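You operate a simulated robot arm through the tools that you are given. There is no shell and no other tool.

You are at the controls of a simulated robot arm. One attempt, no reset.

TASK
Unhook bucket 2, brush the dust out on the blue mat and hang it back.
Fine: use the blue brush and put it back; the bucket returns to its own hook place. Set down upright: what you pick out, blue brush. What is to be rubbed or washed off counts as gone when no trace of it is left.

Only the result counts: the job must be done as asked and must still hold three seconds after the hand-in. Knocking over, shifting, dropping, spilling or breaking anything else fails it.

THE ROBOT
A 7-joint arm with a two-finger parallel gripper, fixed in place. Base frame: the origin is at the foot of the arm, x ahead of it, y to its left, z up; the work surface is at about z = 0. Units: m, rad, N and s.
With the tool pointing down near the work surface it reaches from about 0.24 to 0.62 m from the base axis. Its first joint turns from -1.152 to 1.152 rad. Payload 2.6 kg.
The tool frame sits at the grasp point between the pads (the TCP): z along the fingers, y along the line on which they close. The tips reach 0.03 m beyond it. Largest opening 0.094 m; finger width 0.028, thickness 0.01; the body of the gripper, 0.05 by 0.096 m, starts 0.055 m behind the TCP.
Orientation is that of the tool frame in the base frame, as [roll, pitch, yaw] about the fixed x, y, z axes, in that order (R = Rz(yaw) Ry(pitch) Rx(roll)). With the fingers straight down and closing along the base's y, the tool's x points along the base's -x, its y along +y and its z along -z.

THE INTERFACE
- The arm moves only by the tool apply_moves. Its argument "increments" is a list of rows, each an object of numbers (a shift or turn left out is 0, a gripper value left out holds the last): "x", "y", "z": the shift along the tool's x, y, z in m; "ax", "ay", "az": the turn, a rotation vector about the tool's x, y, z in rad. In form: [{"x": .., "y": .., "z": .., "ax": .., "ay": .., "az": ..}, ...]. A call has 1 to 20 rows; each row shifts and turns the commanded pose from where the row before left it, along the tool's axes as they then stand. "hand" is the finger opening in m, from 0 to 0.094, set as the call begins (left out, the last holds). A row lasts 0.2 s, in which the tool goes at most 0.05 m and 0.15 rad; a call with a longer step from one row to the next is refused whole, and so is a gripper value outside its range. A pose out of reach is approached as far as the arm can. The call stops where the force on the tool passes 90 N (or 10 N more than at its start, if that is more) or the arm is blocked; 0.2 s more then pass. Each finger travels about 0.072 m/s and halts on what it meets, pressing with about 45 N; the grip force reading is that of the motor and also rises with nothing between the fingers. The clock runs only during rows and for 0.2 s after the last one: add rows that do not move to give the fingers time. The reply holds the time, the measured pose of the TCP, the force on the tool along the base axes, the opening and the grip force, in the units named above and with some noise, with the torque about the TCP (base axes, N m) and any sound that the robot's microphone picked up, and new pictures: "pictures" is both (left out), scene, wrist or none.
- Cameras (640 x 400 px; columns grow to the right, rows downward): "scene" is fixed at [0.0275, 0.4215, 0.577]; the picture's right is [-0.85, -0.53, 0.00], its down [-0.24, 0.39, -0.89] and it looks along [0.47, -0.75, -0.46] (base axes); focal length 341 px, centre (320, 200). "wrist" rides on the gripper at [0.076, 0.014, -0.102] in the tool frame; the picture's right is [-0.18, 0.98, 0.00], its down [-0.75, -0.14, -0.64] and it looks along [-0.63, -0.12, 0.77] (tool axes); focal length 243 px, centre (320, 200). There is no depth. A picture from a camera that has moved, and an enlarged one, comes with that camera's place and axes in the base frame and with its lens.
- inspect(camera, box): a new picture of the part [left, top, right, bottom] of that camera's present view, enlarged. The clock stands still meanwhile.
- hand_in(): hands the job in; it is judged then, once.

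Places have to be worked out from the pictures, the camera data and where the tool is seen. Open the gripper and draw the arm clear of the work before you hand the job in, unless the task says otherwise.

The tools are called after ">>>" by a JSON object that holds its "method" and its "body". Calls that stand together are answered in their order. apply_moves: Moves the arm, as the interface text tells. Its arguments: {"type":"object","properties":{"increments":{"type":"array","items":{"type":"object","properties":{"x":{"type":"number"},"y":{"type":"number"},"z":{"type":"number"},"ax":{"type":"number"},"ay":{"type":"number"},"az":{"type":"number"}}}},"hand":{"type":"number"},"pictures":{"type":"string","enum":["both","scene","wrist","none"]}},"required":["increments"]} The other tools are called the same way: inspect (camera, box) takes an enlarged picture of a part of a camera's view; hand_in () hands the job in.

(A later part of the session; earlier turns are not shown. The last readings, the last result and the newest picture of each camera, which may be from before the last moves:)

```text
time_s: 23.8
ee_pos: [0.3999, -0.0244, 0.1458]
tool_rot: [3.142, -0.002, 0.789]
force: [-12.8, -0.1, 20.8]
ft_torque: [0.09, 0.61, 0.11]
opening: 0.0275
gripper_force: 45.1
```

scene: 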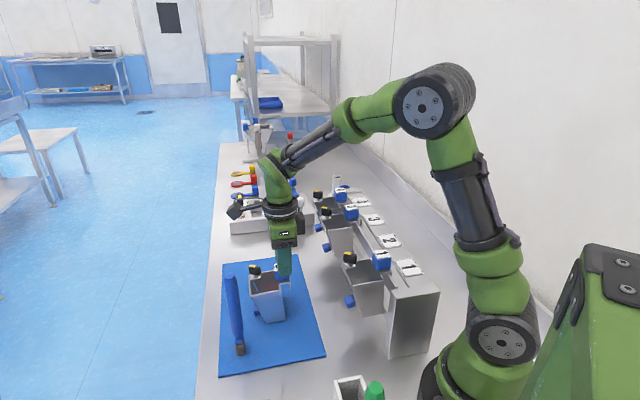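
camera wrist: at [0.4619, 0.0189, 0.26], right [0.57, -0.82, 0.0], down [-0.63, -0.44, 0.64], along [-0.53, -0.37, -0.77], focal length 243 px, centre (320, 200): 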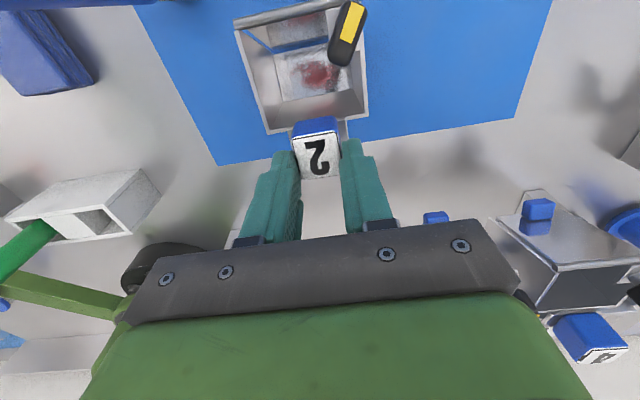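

Contact is made (about 21 N). I'll ease up half a millimetre, open the fingers and rise.

>>> {"method": "apply_moves", "body": {"increments": [{"z": -0.0006}, {}], "pictures": "none"}}

>>> {"method": "apply_moves", "body": {"increments": [{}, {}, {}], "hand": 0.06}}

>>> {"method": "inspect", "body": {"camera": "scene", "box": [200, 220, 340, 380]}}

>>> {"method": "inspect", "body": {"camera": "wrist", "box": [200, 0, 440, 220]}}

```text
time_s: 24.4
ee_pos: [0.3999, -0.0253, 0.146]
tool_rot: [-3.141, -0.001, 0.789]
force: [-15.3, 0.0, 24.0]
ft_torque: [0.08, 0.65, 0.11]
opening: 0.0277
gripper_force: 45.3
```

```text
time_s: 25.2
ee_pos: [0.4011, -0.0243, 0.146]
tool_rot: [-3.141, 0.001, 0.791]
force: [0.1, -0.5, -0.3]
ft_torque: [0.0, 0.02, 0.01]
opening: 0.0602
gripper_force: 0.0
camera wrist: at [0.4632, 0.0189, 0.2479], right [0.57, -0.82, 0.0], down [-0.63, -0.44, 0.64], along [-0.53, -0.37, -0.77], focal length 243 px, centre (320, 200)
```

scene: 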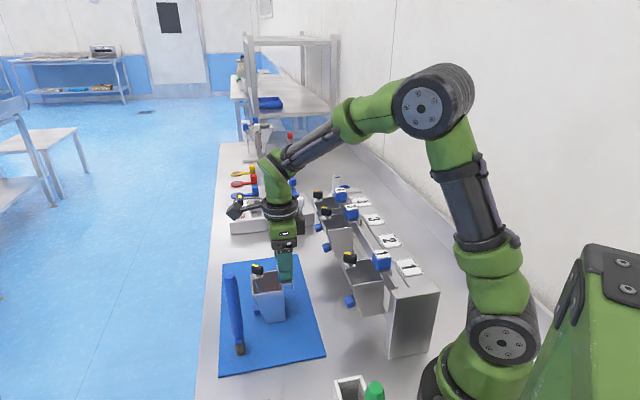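
wrist: 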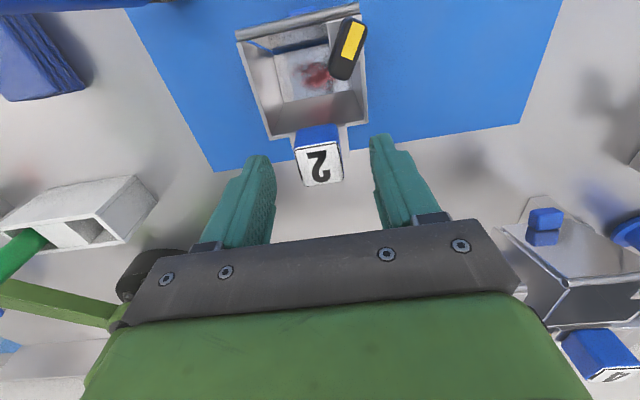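

```text
2.50 times, centred on (270, 300) of scene
camera zoom: at [0.0275, 0.4215, 0.577], right [-0.85, -0.53, 0.0], down [-0.24, 0.39, -0.89], along [0.47, -0.75, -0.46], focal length 854 px, centre (445, -50)
```

zoom: 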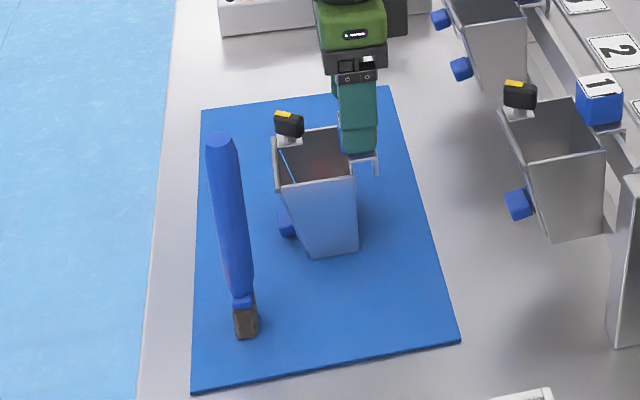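

```text
1.82 times, centred on (320, 110) of wrist
camera zoom: at [0.4632, 0.0189, 0.2479], right [0.57, -0.82, 0.0], down [-0.63, -0.44, 0.64], along [-0.53, -0.37, -0.77], focal length 441 px, centre (320, 364)
```

zoom: 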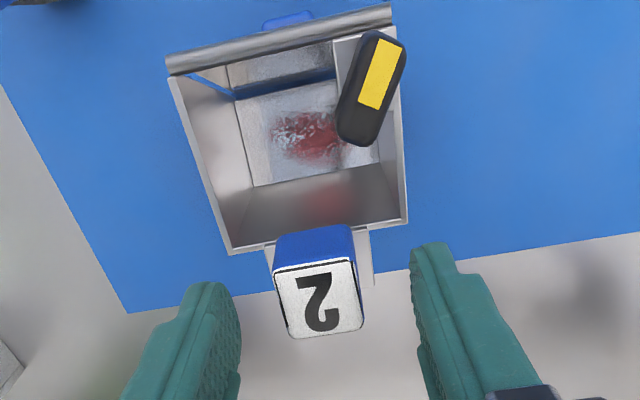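

The bucket stands on the mat by itself. I'll rise clear and look straight down to check its pose and the dust location.

>>> {"method": "apply_moves", "body": {"increments": [{"z": -0.01}, {"z": -0.02}, {"z": -0.03}, {"z": -0.04}, {"z": -0.04}, {"x": 0.03}, {"ay": 0.136}, {"ay": 0.136}, {"ay": 0.136}, {"ay": 0.136}, {"ay": 0.136}, {}, {}]}}

>>> {"method": "inspect", "body": {"camera": "wrist", "box": [240, 80, 400, 220]}}

>>> {"method": "inspect", "body": {"camera": "scene", "box": [200, 240, 340, 380]}}

>>> {"method": "inspect", "body": {"camera": "wrist", "box": [140, 0, 300, 130]}}

```text
time_s: 28.0
ee_pos: [0.4202, -0.003, 0.2852]
tool_rot: [3.141, -0.681, 0.792]
force: [-0.3, 0.6, -0.1]
ft_torque: [-0.01, -0.01, 0.0]
opening: 0.0601
gripper_force: 0.1
camera wrist: at [0.426, -0.018, 0.4127], right [0.6, -0.79, -0.12], down [-0.8, -0.6, 0.02], along [-0.09, 0.08, -0.99], focal length 243 px, centre (320, 200)
```

scene: 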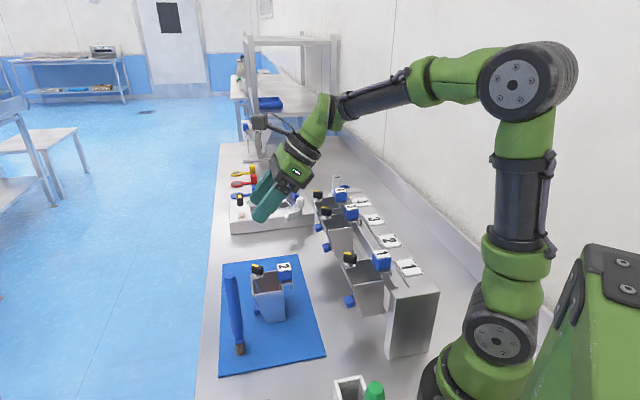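
wrist: 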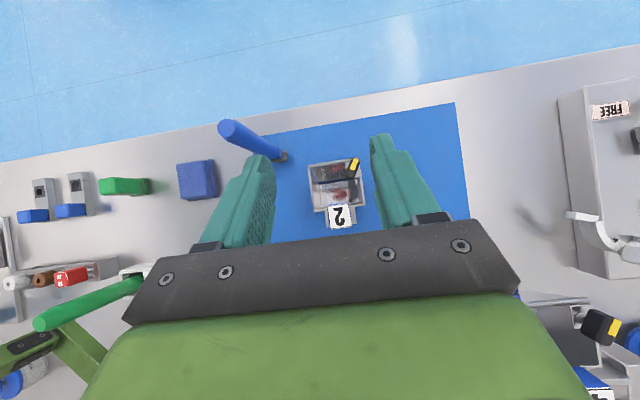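

```text
2.86 times, centred on (320, 150) of wrist
camera zoom: at [0.426, -0.018, 0.4127], right [0.6, -0.79, -0.12], down [-0.8, -0.6, 0.02], along [-0.09, 0.08, -0.99], focal length 693 px, centre (320, 343)
```

zoom: 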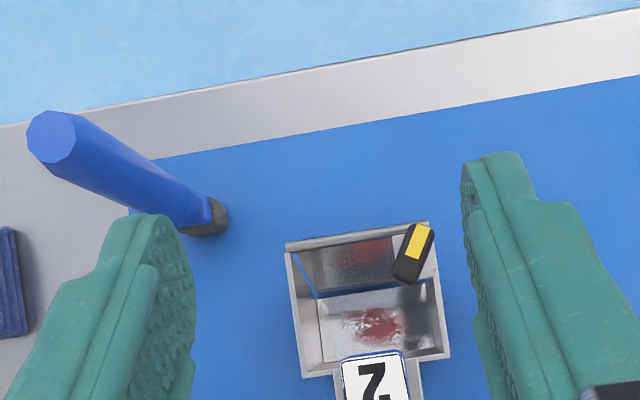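

```text
2.86 times, centred on (270, 310) of scene
camera zoom: at [0.0275, 0.4215, 0.577], right [-0.85, -0.53, 0.0], down [-0.24, 0.39, -0.89], along [0.47, -0.75, -0.46], focal length 976 px, centre (463, -114)
```

zoom: 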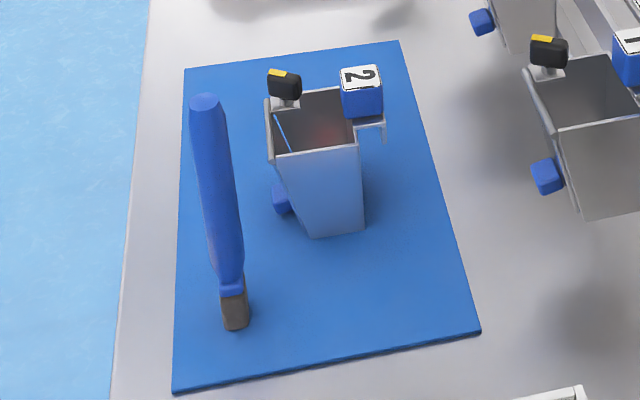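

```text
3.08 times, centred on (220, 65) of wrist
camera zoom: at [0.426, -0.018, 0.4127], right [0.6, -0.79, -0.12], down [-0.8, -0.6, 0.02], along [-0.09, 0.08, -0.99], focal length 746 px, centre (628, 615)
```

zoom: 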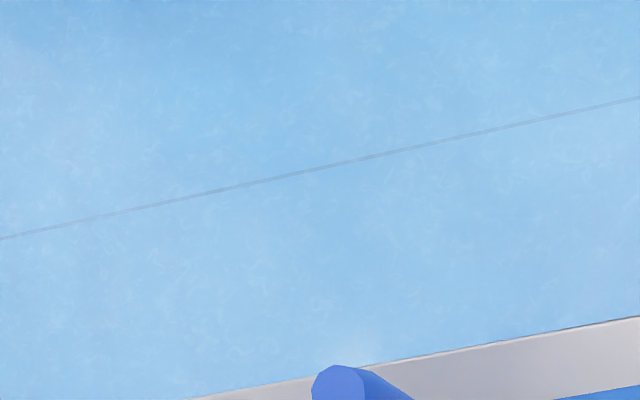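

The bucket stands with its rim centre near (0.426, 0.002) and the dust near (0.416, -0.005); the brush is at about (0.404, 0.1135). I'll straighten up, go above the brush and check alignment.

>>> {"method": "apply_moves", "body": {"increments": [{"ay": -0.136}, {"ay": -0.136}, {"ay": -0.136}, {"ay": -0.136}, {"ay": -0.136}, {"x": 0.03, "y": -0.03}, {"x": 0.03, "y": -0.03}, {"x": 0.011, "y": -0.034}, {"z": 0.02}, {"z": 0.02}, {}, {}]}}

>>> {"method": "inspect", "body": {"camera": "wrist", "box": [240, 80, 400, 220]}}

>>> {"method": "inspect", "body": {"camera": "scene", "box": [180, 200, 300, 380]}}

```text
time_s: 30.6
ee_pos: [0.4045, 0.1126, 0.2458]
tool_rot: [3.141, -0.001, 0.793]
force: [0.2, -0.1, -0.2]
ft_torque: [0.01, 0.0, 0.01]
opening: 0.0603
gripper_force: 0.1
camera wrist: at [0.4663, 0.1566, 0.3478], right [0.57, -0.82, 0.0], down [-0.63, -0.44, 0.64], along [-0.53, -0.36, -0.77], focal length 243 px, centre (320, 200)
```

scene: 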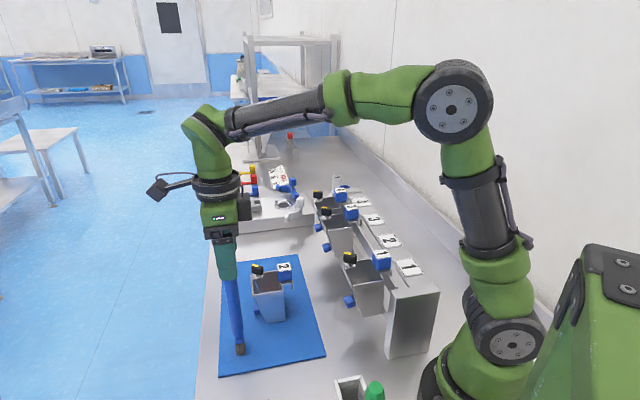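
wrist: 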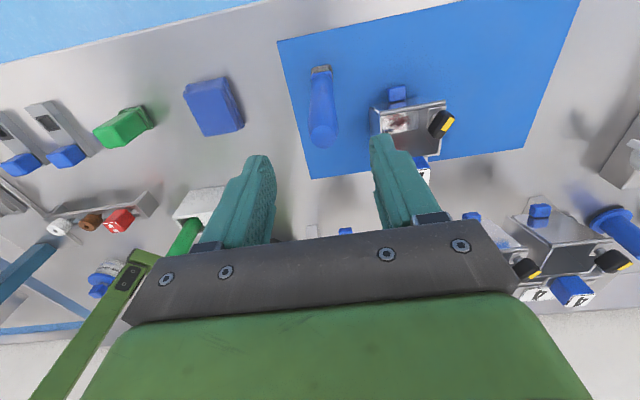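

```text
2.86 times, centred on (320, 150) of wrist
camera zoom: at [0.4663, 0.1566, 0.3478], right [0.57, -0.82, 0.0], down [-0.63, -0.44, 0.64], along [-0.53, -0.36, -0.77], focal length 693 px, centre (320, 343)
```

zoom: 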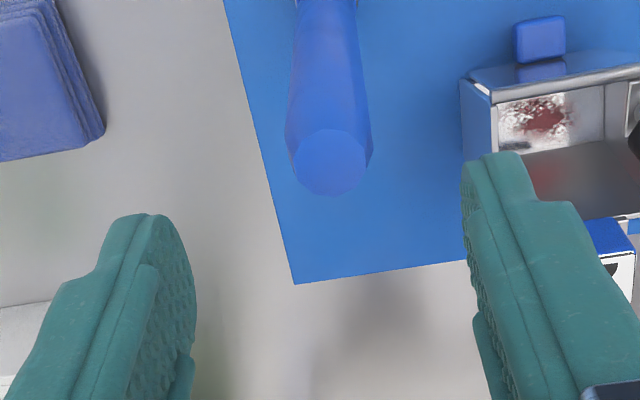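

```text
2.22 times, centred on (240, 290) of scene
camera zoom: at [0.0275, 0.4215, 0.577], right [-0.85, -0.53, 0.0], down [-0.24, 0.39, -0.89], along [0.47, -0.75, -0.46], focal length 759 px, centre (498, 0)
```

zoom: 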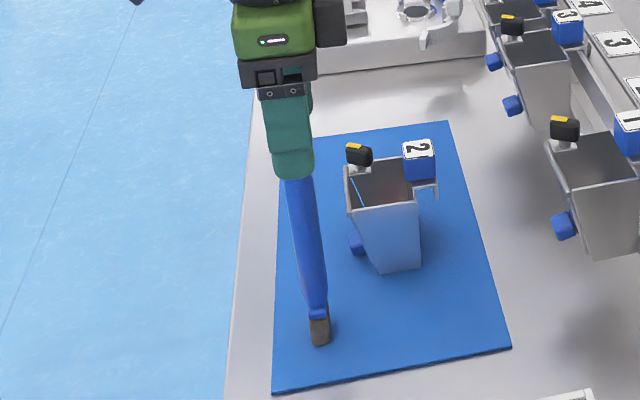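

The brush top is almost centred, about 2 mm off in tool x and y. I'll correct that and lower around the handle.

>>> {"method": "apply_moves", "body": {"increments": [{"x": 0.002, "y": 0.0015}, {"z": 0.025}, {"z": 0.025}, {"z": 0.02}, {}, {}]}}

>>> {"method": "inspect", "body": {"camera": "wrist", "box": [240, 100, 400, 240]}}

>>> {"method": "inspect", "body": {"camera": "scene", "box": [180, 220, 300, 380]}}

```text
time_s: 32.0
ee_pos: [0.4062, 0.1143, 0.1764]
tool_rot: [-3.141, 0.0, 0.79]
force: [0.7, 0.1, -0.2]
ft_torque: [-0.02, 0.01, 0.01]
opening: 0.0599
gripper_force: 0.0
camera wrist: at [0.4697, 0.1569, 0.2791], right [0.57, -0.82, 0.0], down [-0.63, -0.44, 0.64], along [-0.53, -0.36, -0.77], focal length 243 px, centre (320, 200)
```

scene: 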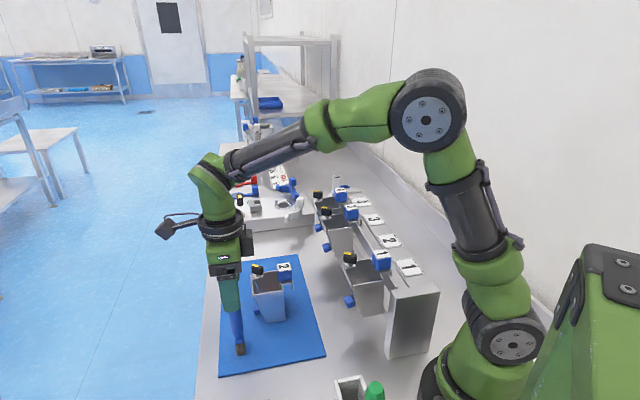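
wrist: 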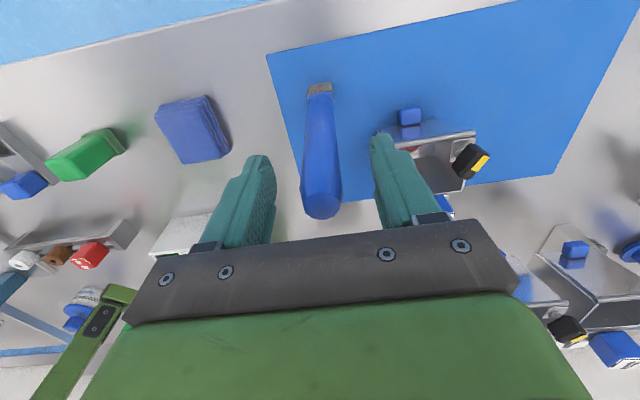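

```text
2.86 times, centred on (320, 170) of wrist
camera zoom: at [0.4697, 0.1569, 0.2791], right [0.57, -0.82, 0.0], down [-0.63, -0.44, 0.64], along [-0.53, -0.36, -0.77], focal length 693 px, centre (320, 286)
```

zoom: 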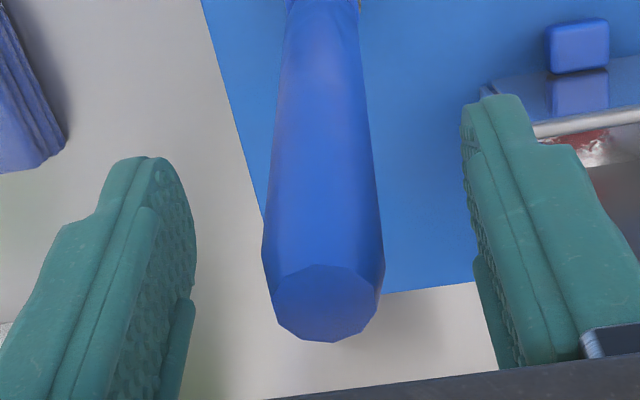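

```text
2.50 times, centred on (240, 300) of scene
camera zoom: at [0.0275, 0.4215, 0.577], right [-0.85, -0.53, 0.0], down [-0.24, 0.39, -0.89], along [0.47, -0.75, -0.46], focal length 854 px, centre (520, -50)
```

zoom: 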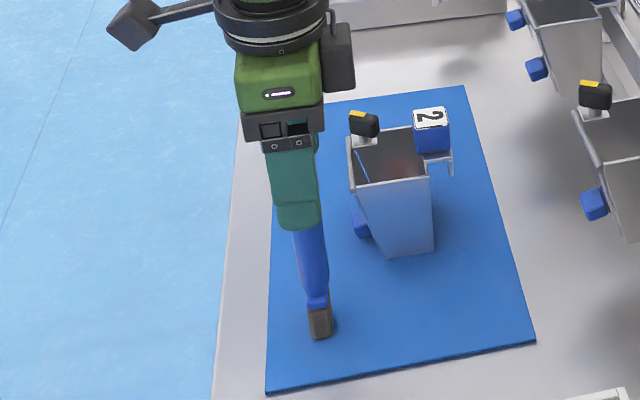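

The brush sits centred between the fingers. I'll close on it.

>>> {"method": "apply_moves", "body": {"increments": [{}, {}, {}, {}], "hand": 0.0}}

>>> {"method": "inspect", "body": {"camera": "wrist", "box": [240, 60, 400, 240]}}

>>> {"method": "inspect", "body": {"camera": "scene", "box": [180, 220, 300, 380]}}

```text
time_s: 33.0
ee_pos: [0.4074, 0.1132, 0.1777]
tool_rot: [-3.141, 0.0, 0.789]
force: [-0.4, 1.1, 1.2]
ft_torque: [-0.19, -0.23, -0.03]
opening: 0.0217
gripper_force: 45.4
camera wrist: at [0.4697, 0.157, 0.2794], right [0.57, -0.82, 0.0], down [-0.63, -0.44, 0.64], along [-0.53, -0.37, -0.77], focal length 243 px, centre (320, 200)
```

scene: 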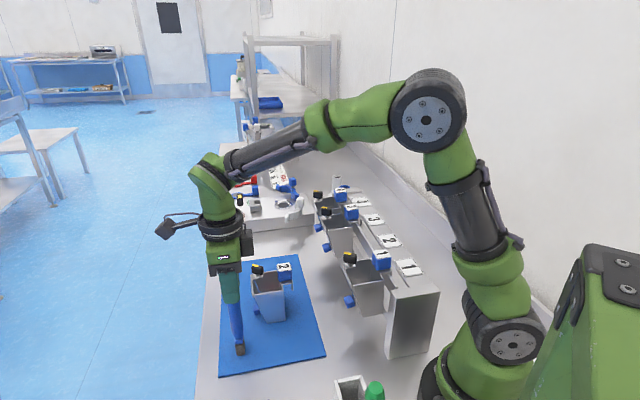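
wrist: 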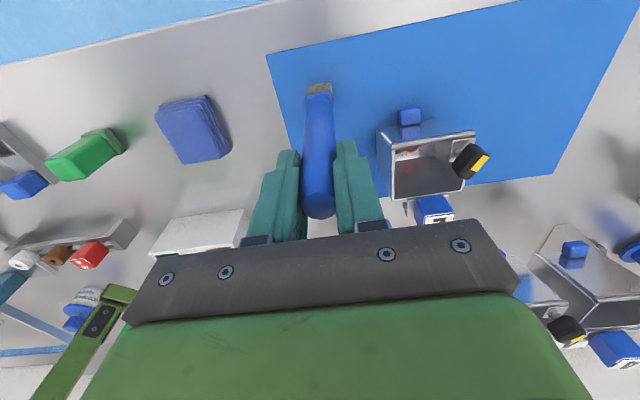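

```text
2.22 times, centred on (320, 150) of wrist
camera zoom: at [0.4697, 0.157, 0.2794], right [0.57, -0.82, 0.0], down [-0.63, -0.44, 0.64], along [-0.53, -0.37, -0.77], focal length 539 px, centre (320, 311)
```

zoom: 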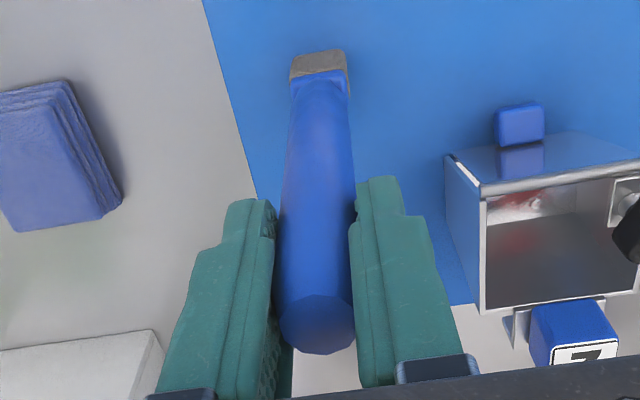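

```text
2.50 times, centred on (240, 300) of scene
camera zoom: at [0.0275, 0.4215, 0.577], right [-0.85, -0.53, 0.0], down [-0.24, 0.39, -0.89], along [0.47, -0.75, -0.46], focal length 854 px, centre (520, -50)
```

zoom: 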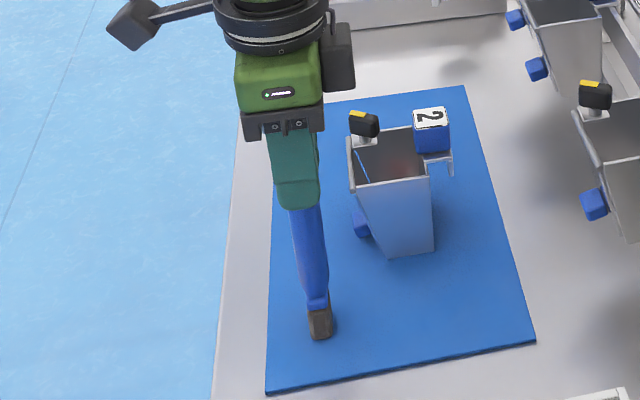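

The brush is gripped (0.022) at TCP about (0.407, 0.114, 0.177); I'll put it back at that pose. Next I lift it clear, move over the bucket's dust patch and check alignment.

>>> {"method": "apply_moves", "body": {"increments": [{"z": -0.01}, {"z": -0.02}, {"z": -0.04}, {"z": -0.04}, {"z": -0.04}, {}, {"x": -0.025, "y": 0.03}, {"x": -0.025, "y": 0.03}, {"x": -0.0283, "y": 0.0325}, {}, {}]}}

>>> {"method": "inspect", "body": {"camera": "wrist", "box": [240, 60, 400, 240]}}

>>> {"method": "inspect", "body": {"camera": "scene", "box": [200, 180, 340, 340]}}

```text
time_s: 35.4
ee_pos: [0.4164, -0.0054, 0.3274]
tool_rot: [3.141, 0.001, 0.791]
force: [-0.9, -0.3, -0.5]
ft_torque: [0.04, 0.05, -0.03]
opening: 0.0216
gripper_force: 44.6
camera wrist: at [0.4799, 0.0391, 0.4296], right [0.57, -0.82, 0.0], down [-0.63, -0.44, 0.64], along [-0.53, -0.37, -0.77], focal length 243 px, centre (320, 200)
```

scene: 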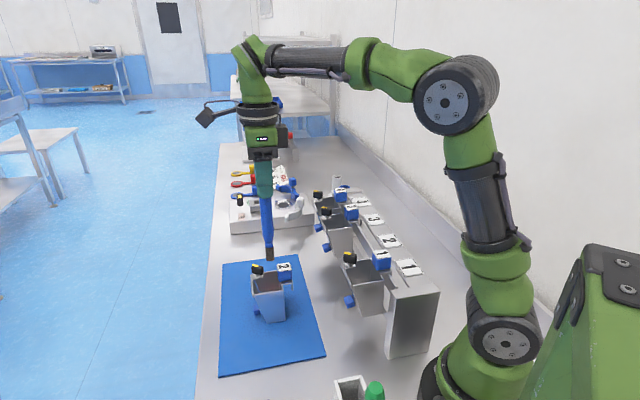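
wrist: 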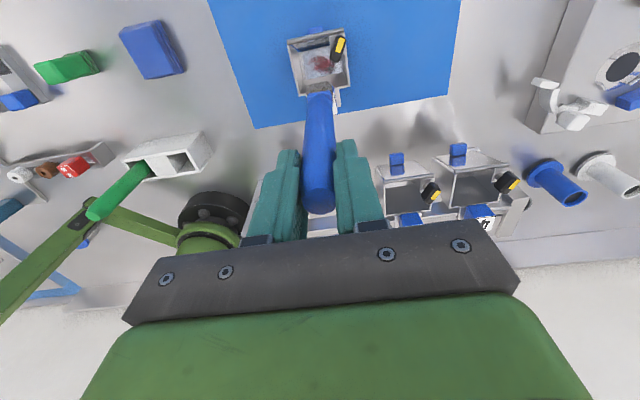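

```text
2.22 times, centred on (320, 150) of wrist
camera zoom: at [0.4799, 0.0391, 0.4296], right [0.57, -0.82, 0.0], down [-0.63, -0.44, 0.64], along [-0.53, -0.37, -0.77], focal length 539 px, centre (320, 311)
```

zoom: 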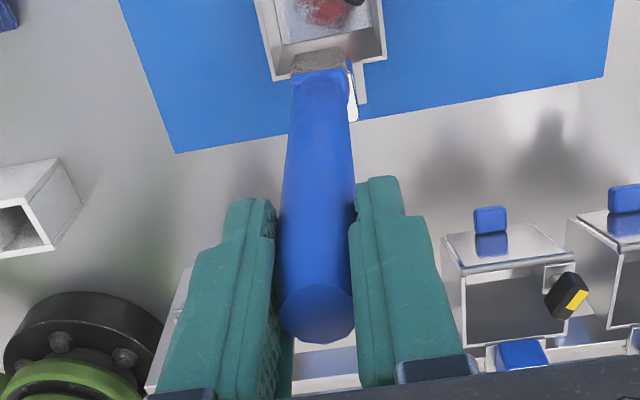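

```text
2.50 times, centred on (270, 260) of scene
camera zoom: at [0.0275, 0.4215, 0.577], right [-0.85, -0.53, 0.0], down [-0.24, 0.39, -0.89], along [0.47, -0.75, -0.46], focal length 854 px, centre (445, 50)
```

zoom: 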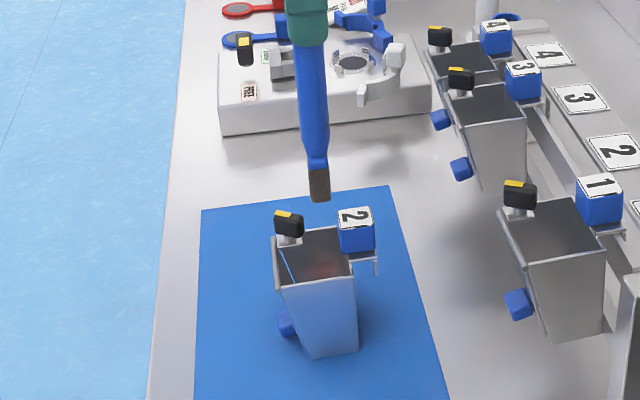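

The bristle tip is above the bucket floor's middle within a few millimetres, by both cameras. I'll lower it into the bucket, stopping above the floor.

>>> {"method": "apply_moves", "body": {"increments": [{"z": 0.03}, {"z": 0.03}, {"z": 0.02}, {"z": 0.02}, {"z": 0.02}, {}]}}

>>> {"method": "inspect", "body": {"camera": "wrist", "box": [240, 60, 400, 240]}}

>>> {"method": "inspect", "body": {"camera": "scene", "box": [200, 200, 340, 360]}}

```text
time_s: 36.8
ee_pos: [0.4188, -0.0073, 0.2061]
tool_rot: [-3.141, -0.001, 0.792]
force: [-1.0, 0.7, -0.9]
ft_torque: [0.01, 0.01, -0.01]
opening: 0.0216
gripper_force: 44.8
camera wrist: at [0.4815, 0.0366, 0.3092], right [0.57, -0.82, 0.0], down [-0.63, -0.44, 0.64], along [-0.53, -0.36, -0.77], focal length 243 px, centre (320, 200)
```

scene: 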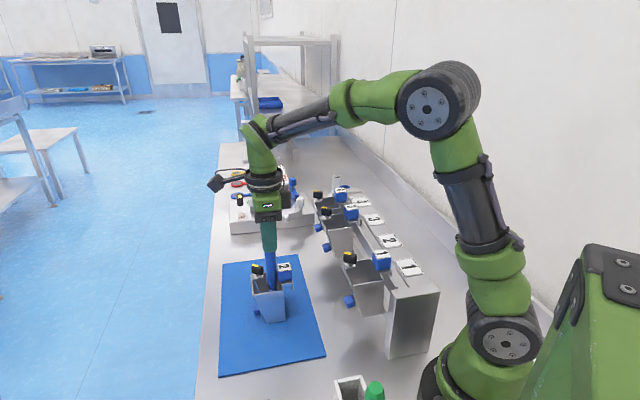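
wrist: 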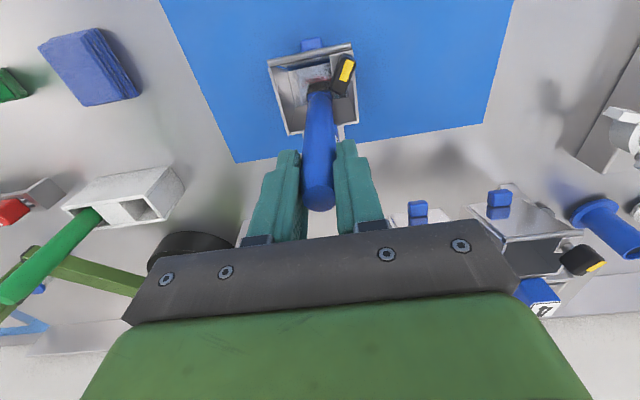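

```text
2.22 times, centred on (320, 150) of wrist
camera zoom: at [0.4815, 0.0366, 0.3092], right [0.57, -0.82, 0.0], down [-0.63, -0.44, 0.64], along [-0.53, -0.36, -0.77], focal length 539 px, centre (320, 311)
```

zoom: 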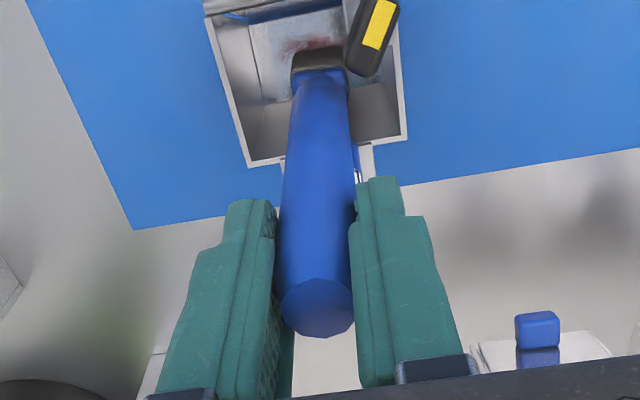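

```text
2.50 times, centred on (270, 280) of scene
camera zoom: at [0.0275, 0.4215, 0.577], right [-0.85, -0.53, 0.0], down [-0.24, 0.39, -0.89], along [0.47, -0.75, -0.46], focal length 854 px, centre (445, 0)
```

zoom: 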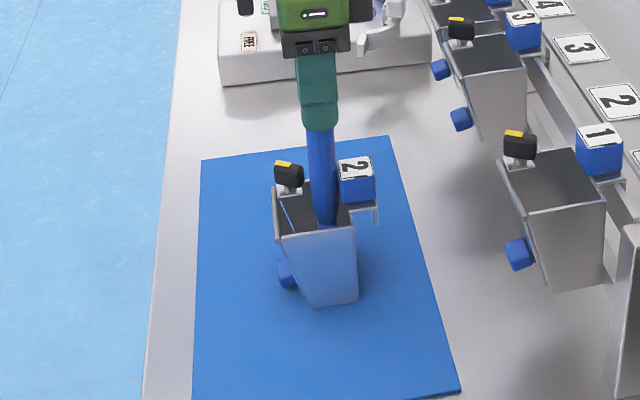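

The brush is inside the bucket with clearance. I'll descend slowly until the bristles touch the floor.

>>> {"method": "apply_moves", "body": {"increments": [{"z": 0.006}, {"z": 0.006}, {"z": 0.006}, {"z": 0.003}, {}], "pictures": "none"}}

>>> {"method": "apply_moves", "body": {"increments": [{"z": 0.0015}, {}], "pictures": "none"}}

>>> {"method": "apply_moves", "body": {"increments": [{"z": 0.0015}, {}], "pictures": "none"}}

```text
time_s: 38.0
ee_pos: [0.42, -0.0078, 0.1889]
tool_rot: [3.134, -0.009, 0.792]
force: [1.2, 5.8, 37.0]
ft_torque: [1.02, 0.13, 0.08]
opening: 0.0215
gripper_force: 45.3
```

```text
time_s: 38.6
ee_pos: [0.4207, -0.0076, 0.1866]
tool_rot: [3.133, -0.006, 0.791]
force: [1.5, 4.0, 36.9]
ft_torque: [-0.07, -0.58, 0.02]
opening: 0.0213
gripper_force: 45.0
```

```text
time_s: 39.2
ee_pos: [0.419, -0.0074, 0.186]
tool_rot: [3.134, -0.011, 0.789]
force: [-2.5, 3.0, 44.8]
ft_torque: [0.25, 0.3, 0.05]
opening: 0.0212
gripper_force: 45.2
```

Contact came earlier than expected and the force is about 40 N. I'll back off a few millimetres and look.

>>> {"method": "apply_moves", "body": {"increments": [{"z": -0.002}, {}], "pictures": "none"}}

>>> {"method": "apply_moves", "body": {"increments": [{"z": -0.0015}, {}]}}

>>> {"method": "inspect", "body": {"camera": "wrist", "box": [240, 60, 400, 240]}}

>>> {"method": "inspect", "body": {"camera": "scene", "box": [200, 200, 340, 360]}}

```text
time_s: 39.8
ee_pos: [0.4189, -0.0074, 0.1863]
tool_rot: [3.131, -0.009, 0.793]
force: [10.1, 2.3, 25.0]
ft_torque: [0.1, -1.73, 0.12]
opening: 0.0216
gripper_force: 44.8
```

```text
time_s: 40.4
ee_pos: [0.4185, -0.0069, 0.1869]
tool_rot: [3.136, -0.003, 0.789]
force: [8.4, 2.4, 19.3]
ft_torque: [0.01, -1.52, 0.11]
opening: 0.0213
gripper_force: 44.8
camera wrist: at [0.4809, 0.0365, 0.2901], right [0.57, -0.82, 0.0], down [-0.63, -0.44, 0.64], along [-0.52, -0.37, -0.77], focal length 243 px, centre (320, 200)
```

scene: 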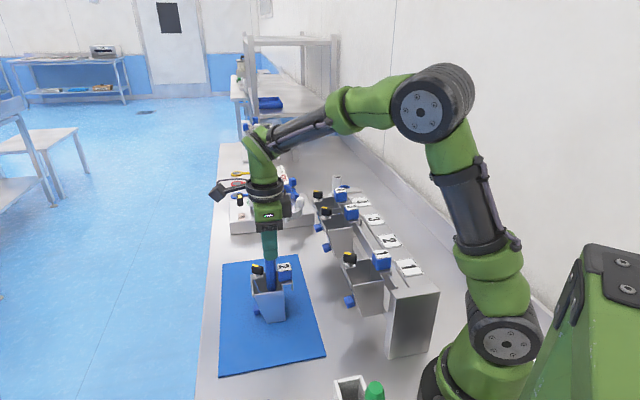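
wrist: 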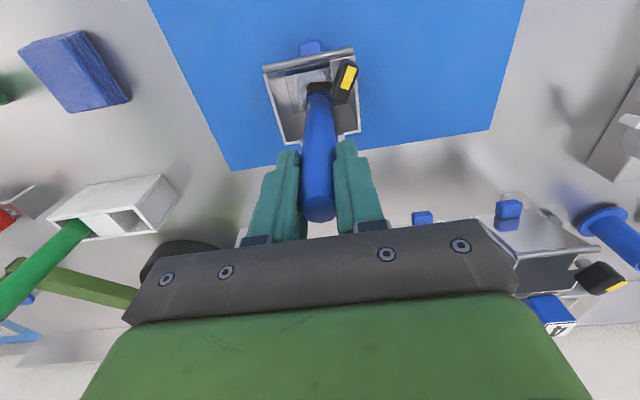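

```text
2.22 times, centred on (320, 150) of wrist
camera zoom: at [0.4809, 0.0365, 0.2901], right [0.57, -0.82, 0.0], down [-0.63, -0.44, 0.64], along [-0.52, -0.37, -0.77], focal length 539 px, centre (320, 311)
```

zoom: 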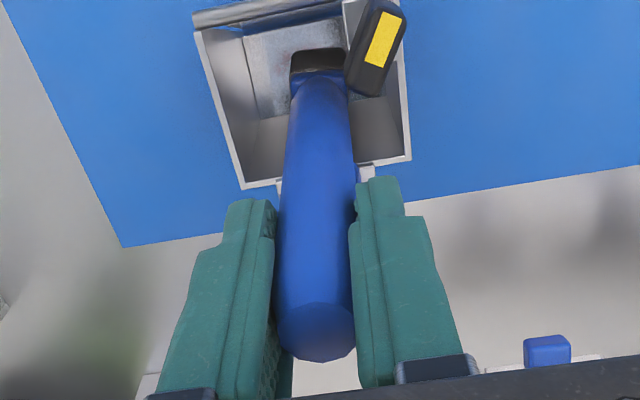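

```text
2.50 times, centred on (270, 280) of scene
camera zoom: at [0.0274, 0.4215, 0.577], right [-0.85, -0.53, 0.0], down [-0.24, 0.39, -0.89], along [0.47, -0.75, -0.46], focal length 854 px, centre (445, 0)
```

zoom: 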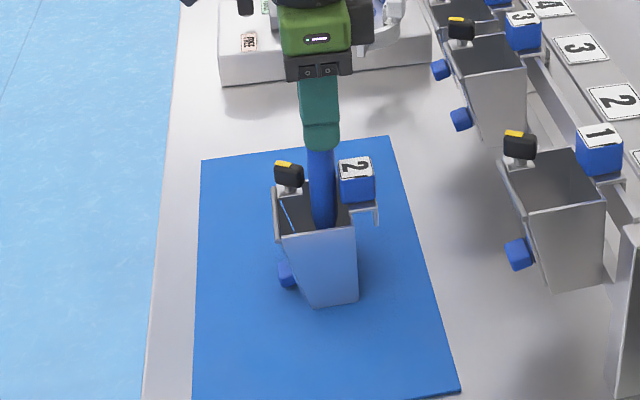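

The brush slid up slightly in the grip, and the dust in front of the bristles already looks partly gone. I'll ease the pressure a little before stroking.

>>> {"method": "apply_moves", "body": {"increments": [{"z": -0.0012}, {}], "pictures": "none"}}

>>> {"method": "apply_moves", "body": {"increments": [{"y": 0.003}, {"y": 0.003}, {}]}}

>>> {"method": "inspect", "body": {"camera": "wrist", "box": [250, 30, 390, 160]}}

```text
time_s: 41.0
ee_pos: [0.4169, -0.0074, 0.1873]
tool_rot: [3.139, -0.003, 0.791]
force: [6.0, 1.5, 15.6]
ft_torque: [0.06, -1.1, 0.08]
opening: 0.0217
gripper_force: 45.3
```

```text
time_s: 41.8
ee_pos: [0.4215, -0.0102, 0.188]
tool_rot: [3.141, -0.006, 0.791]
force: [-1.8, 10.8, 27.5]
ft_torque: [1.56, 0.22, 0.0]
opening: 0.0214
gripper_force: 44.9
camera wrist: at [0.4845, 0.0332, 0.29], right [0.57, -0.82, 0.0], down [-0.63, -0.44, 0.64], along [-0.53, -0.36, -0.77], focal length 243 px, centre (320, 200)
```

scene: 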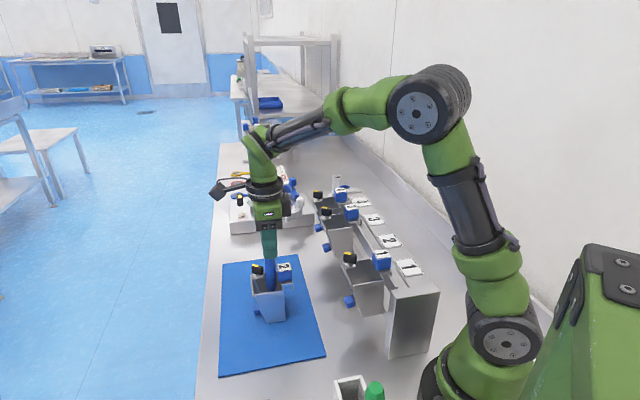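
wrist: 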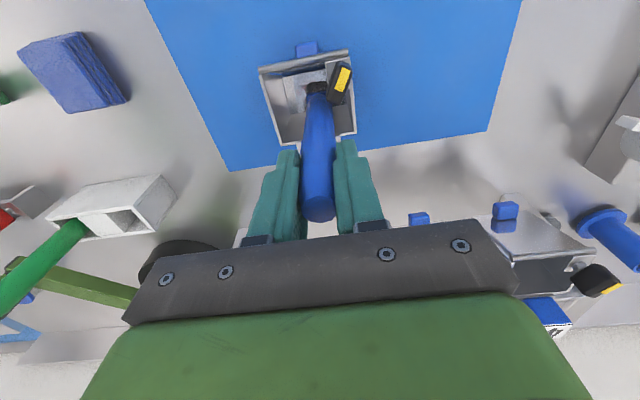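

```text
3.08 times, centred on (320, 95) of wrist
camera zoom: at [0.4845, 0.0332, 0.29], right [0.57, -0.82, 0.0], down [-0.63, -0.44, 0.64], along [-0.53, -0.36, -0.77], focal length 746 px, centre (320, 523)
```

zoom: 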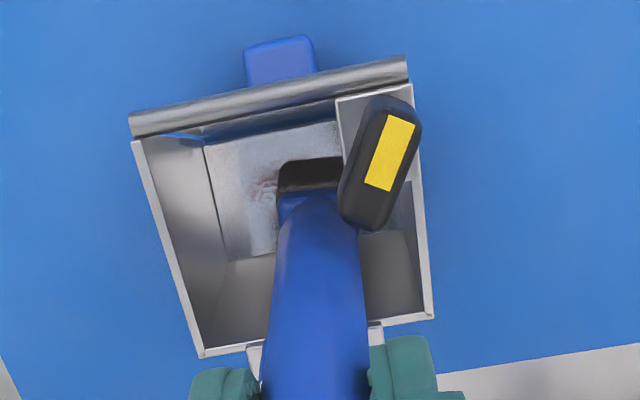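

The dust under the bristles is being wiped, with traces left on the left side, and the bucket hasn't moved. I'll ease pressure slightly and stroke to the left.

>>> {"method": "apply_moves", "body": {"increments": [{"z": -0.0012}, {"y": -0.003}, {"y": -0.003}, {"y": -0.003}, {"y": -0.003}, {"y": -0.003}, {"y": -0.003}, {}]}}

>>> {"method": "inspect", "body": {"camera": "wrist", "box": [250, 30, 390, 160]}}

```text
time_s: 43.6
ee_pos: [0.4071, 0.0022, 0.187]
tool_rot: [-3.142, 0.0, 0.792]
force: [3.1, -0.7, 9.0]
ft_torque: [-0.28, -0.52, 0.03]
opening: 0.0214
gripper_force: 44.7
camera wrist: at [0.471, 0.0452, 0.2902], right [0.57, -0.82, 0.0], down [-0.63, -0.44, 0.64], along [-0.53, -0.36, -0.77], focal length 243 px, centre (320, 200)
```

scene: 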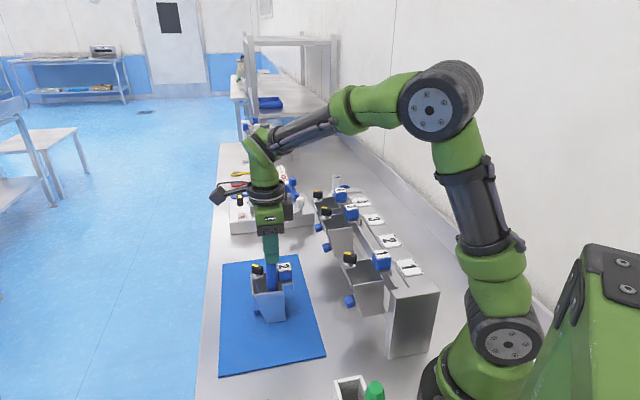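
wrist: 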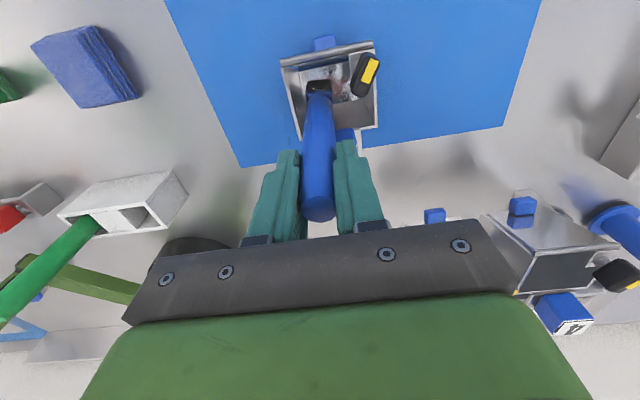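

```text
3.08 times, centred on (320, 95) of wrist
camera zoom: at [0.471, 0.0452, 0.2902], right [0.57, -0.82, 0.0], down [-0.63, -0.44, 0.64], along [-0.53, -0.36, -0.77], focal length 746 px, centre (320, 523)
```

zoom: 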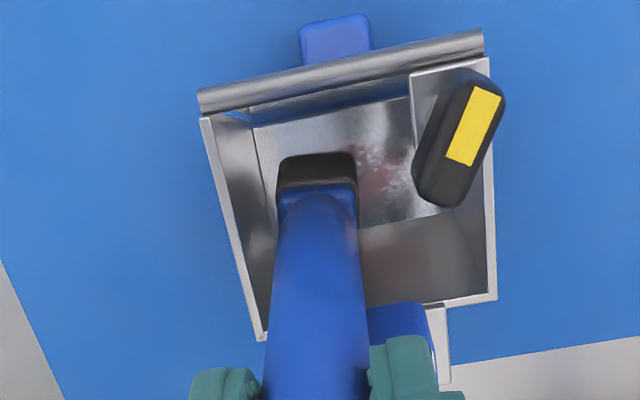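

The remaining dust is fading with each pass. I'll sweep right and back again, keeping moderate pressure.

>>> {"method": "apply_moves", "body": {"increments": [{"y": 0.003}, {"y": 0.003}, {"y": 0.003}, {"y": 0.003}, {"y": 0.003}, {"y": 0.003}, {"y": 0.003}, {"x": 0.003}, {"y": -0.003}, {"y": -0.003}, {"y": -0.003}, {"y": -0.003}, {"y": -0.003}, {"y": -0.003}, {"y": -0.003}, {}]}}

>>> {"method": "inspect", "body": {"camera": "wrist", "box": [250, 30, 390, 160]}}

```text
time_s: 47.0
ee_pos: [0.4116, 0.0029, 0.1886]
tool_rot: [3.14, 0.0, 0.791]
force: [0.6, -0.4, -1.1]
ft_torque: [0.01, 0.05, 0.02]
opening: 0.0212
gripper_force: 45.5
camera wrist: at [0.4746, 0.0472, 0.2909], right [0.57, -0.82, 0.0], down [-0.63, -0.44, 0.64], along [-0.53, -0.37, -0.77], focal length 243 px, centre (320, 200)
```

scene: 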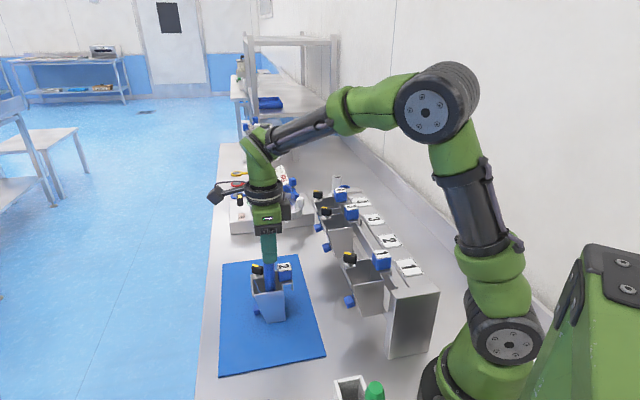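
wrist: 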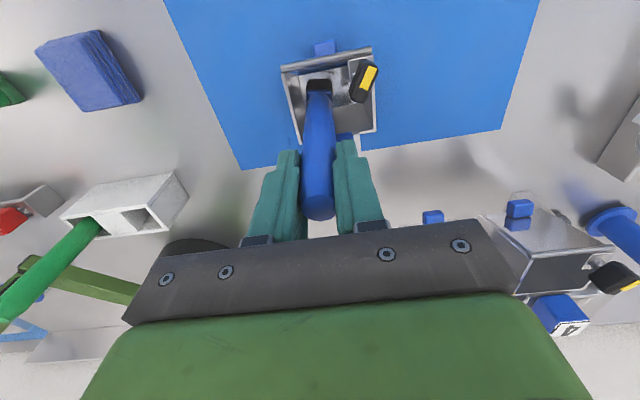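

```text
3.08 times, centred on (320, 95) of wrist
camera zoom: at [0.4746, 0.0472, 0.2909], right [0.57, -0.82, 0.0], down [-0.63, -0.44, 0.64], along [-0.53, -0.37, -0.77], focal length 746 px, centre (320, 523)
```

zoom: 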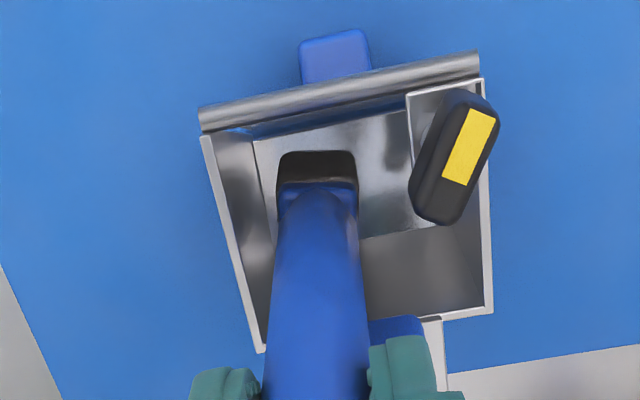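

The right side now looks clean; contact was lost at the end of the sweep. I'll restore light contact and do a pass further back.

>>> {"method": "apply_moves", "body": {"increments": [{"x": -0.003}, {"x": -0.003}, {"x": -0.002, "z": 0.001}, {}], "pictures": "none"}}

>>> {"method": "apply_moves", "body": {"increments": [{"z": 0.0008}, {}], "pictures": "none"}}

```text
time_s: 48.0
ee_pos: [0.4059, -0.0024, 0.1885]
tool_rot: [3.139, -0.003, 0.79]
force: [5.2, 4.7, 17.8]
ft_torque: [0.26, -1.07, 0.08]
opening: 0.0211
gripper_force: 45.2
```

```text
time_s: 48.6
ee_pos: [0.4059, -0.0026, 0.1875]
tool_rot: [3.139, -0.003, 0.789]
force: [0.8, 5.2, 31.2]
ft_torque: [0.66, 0.06, 0.05]
opening: 0.0211
gripper_force: 45.2
```

Contact is a bit firm at 31 N, so I'll ease up and sweep the back row right and left.

>>> {"method": "apply_moves", "body": {"increments": [{"z": -0.0012}, {"y": 0.003}, {"y": 0.003}, {"y": 0.003}, {"y": 0.003}, {"y": 0.003}, {"y": 0.003}, {"y": 0.003}, {}], "pictures": "none"}}

>>> {"method": "apply_moves", "body": {"increments": [{"y": -0.003}, {"y": -0.003}, {"y": -0.003}, {"y": -0.003}, {"y": -0.003}, {"y": -0.003}, {"y": -0.003}, {}]}}

>>> {"method": "inspect", "body": {"camera": "wrist", "box": [250, 30, 390, 160]}}

```text
time_s: 50.6
ee_pos: [0.4204, -0.017, 0.1871]
tool_rot: [3.14, -0.004, 0.788]
force: [-3.4, 11.8, 29.6]
ft_torque: [1.56, 0.42, 0.02]
opening: 0.021
gripper_force: 45.1
```

```text
time_s: 52.4
ee_pos: [0.406, -0.0029, 0.1876]
tool_rot: [3.139, -0.002, 0.791]
force: [6.0, -1.6, 18.0]
ft_torque: [-0.54, -1.21, 0.08]
opening: 0.0213
gripper_force: 44.8
camera wrist: at [0.469, 0.0412, 0.2901], right [0.57, -0.82, 0.0], down [-0.63, -0.44, 0.64], along [-0.52, -0.37, -0.77], focal length 243 px, centre (320, 200)
```

scene: 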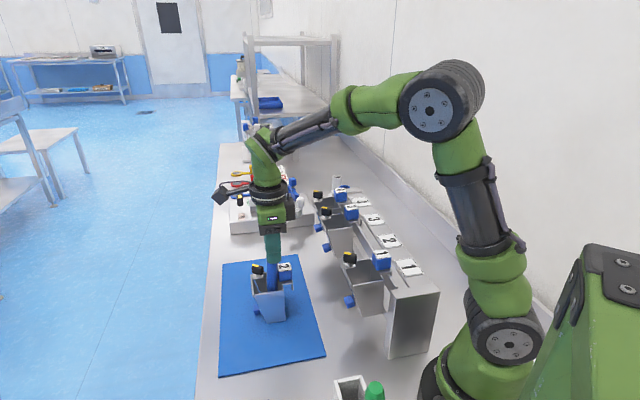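
wrist: 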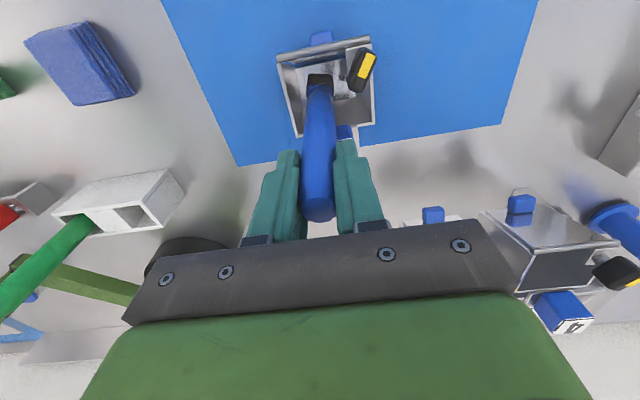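

```text
3.08 times, centred on (320, 95) of wrist
camera zoom: at [0.469, 0.0412, 0.2901], right [0.57, -0.82, 0.0], down [-0.63, -0.44, 0.64], along [-0.52, -0.37, -0.77], focal length 746 px, centre (320, 523)
```

zoom: 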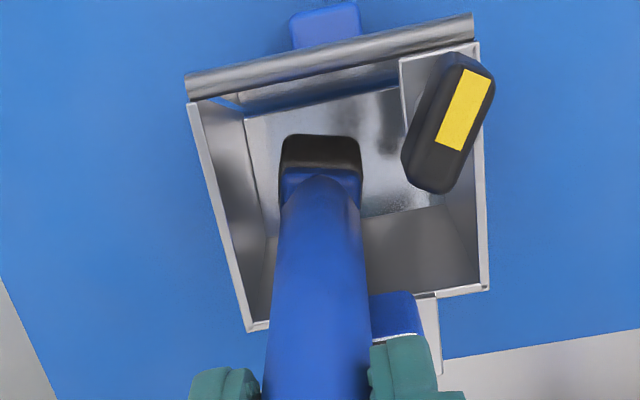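

The visible floor looks clean. I'll lift the brush straight out and shift sideways so I can view the whole bucket floor.

>>> {"method": "apply_moves", "body": {"increments": [{"y": 0.007, "z": -0.004}, {"z": -0.01}, {"z": -0.02}, {"z": -0.03}, {"z": -0.03}, {"z": -0.03}, {"z": -0.03}, {"y": -0.03}, {"y": -0.03}, {}, {}]}}

>>> {"method": "inspect", "body": {"camera": "wrist", "box": [330, 0, 450, 110]}}

>>> {"method": "inspect", "body": {"camera": "scene", "box": [200, 180, 340, 340]}}

```text
time_s: 54.8
ee_pos: [0.368, 0.0357, 0.3405]
tool_rot: [3.141, 0.0, 0.792]
force: [0.0, 0.1, -1.0]
ft_torque: [0.02, 0.01, -0.02]
opening: 0.021
gripper_force: 44.6
camera wrist: at [0.4311, 0.0799, 0.4424], right [0.57, -0.82, 0.0], down [-0.63, -0.44, 0.64], along [-0.53, -0.37, -0.77], focal length 243 px, centre (320, 200)
```

scene: 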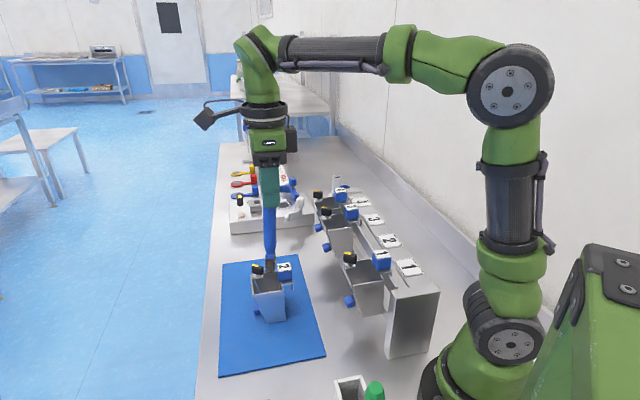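
wrist: 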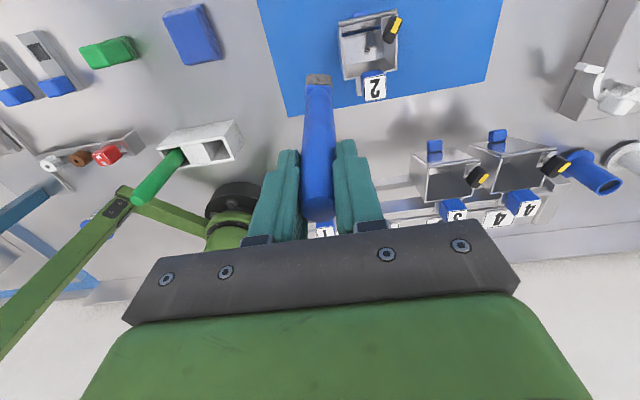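

```text
3.64 times, centred on (390, 55) of wrist
camera zoom: at [0.4311, 0.0799, 0.4424], right [0.57, -0.82, 0.0], down [-0.63, -0.44, 0.64], along [-0.53, -0.37, -0.77], focal length 882 px, centre (66, 727)
```

zoom: 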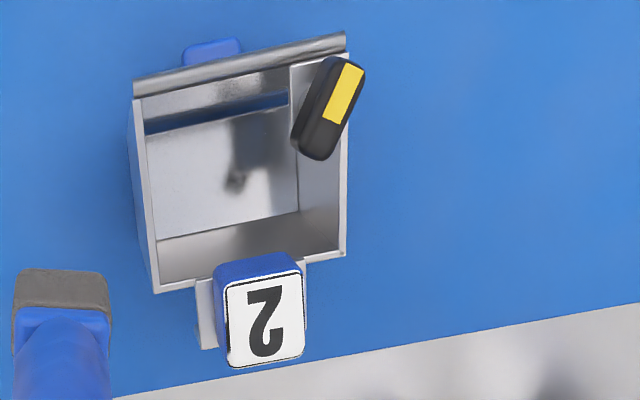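

```text
2.50 times, centred on (270, 260) of scene
camera zoom: at [0.0275, 0.4215, 0.577], right [-0.85, -0.53, 0.0], down [-0.24, 0.39, -0.89], along [0.47, -0.75, -0.46], focal length 854 px, centre (445, 50)
```

zoom: 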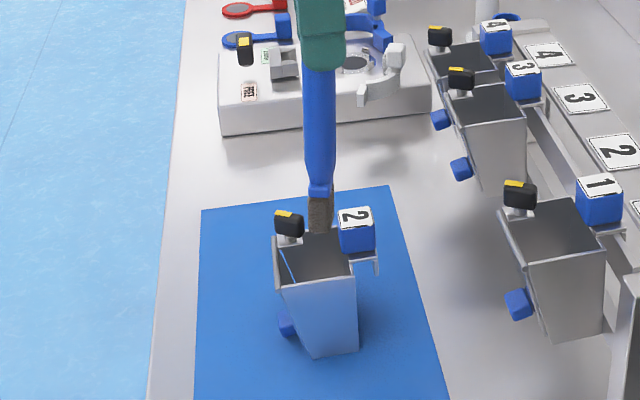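

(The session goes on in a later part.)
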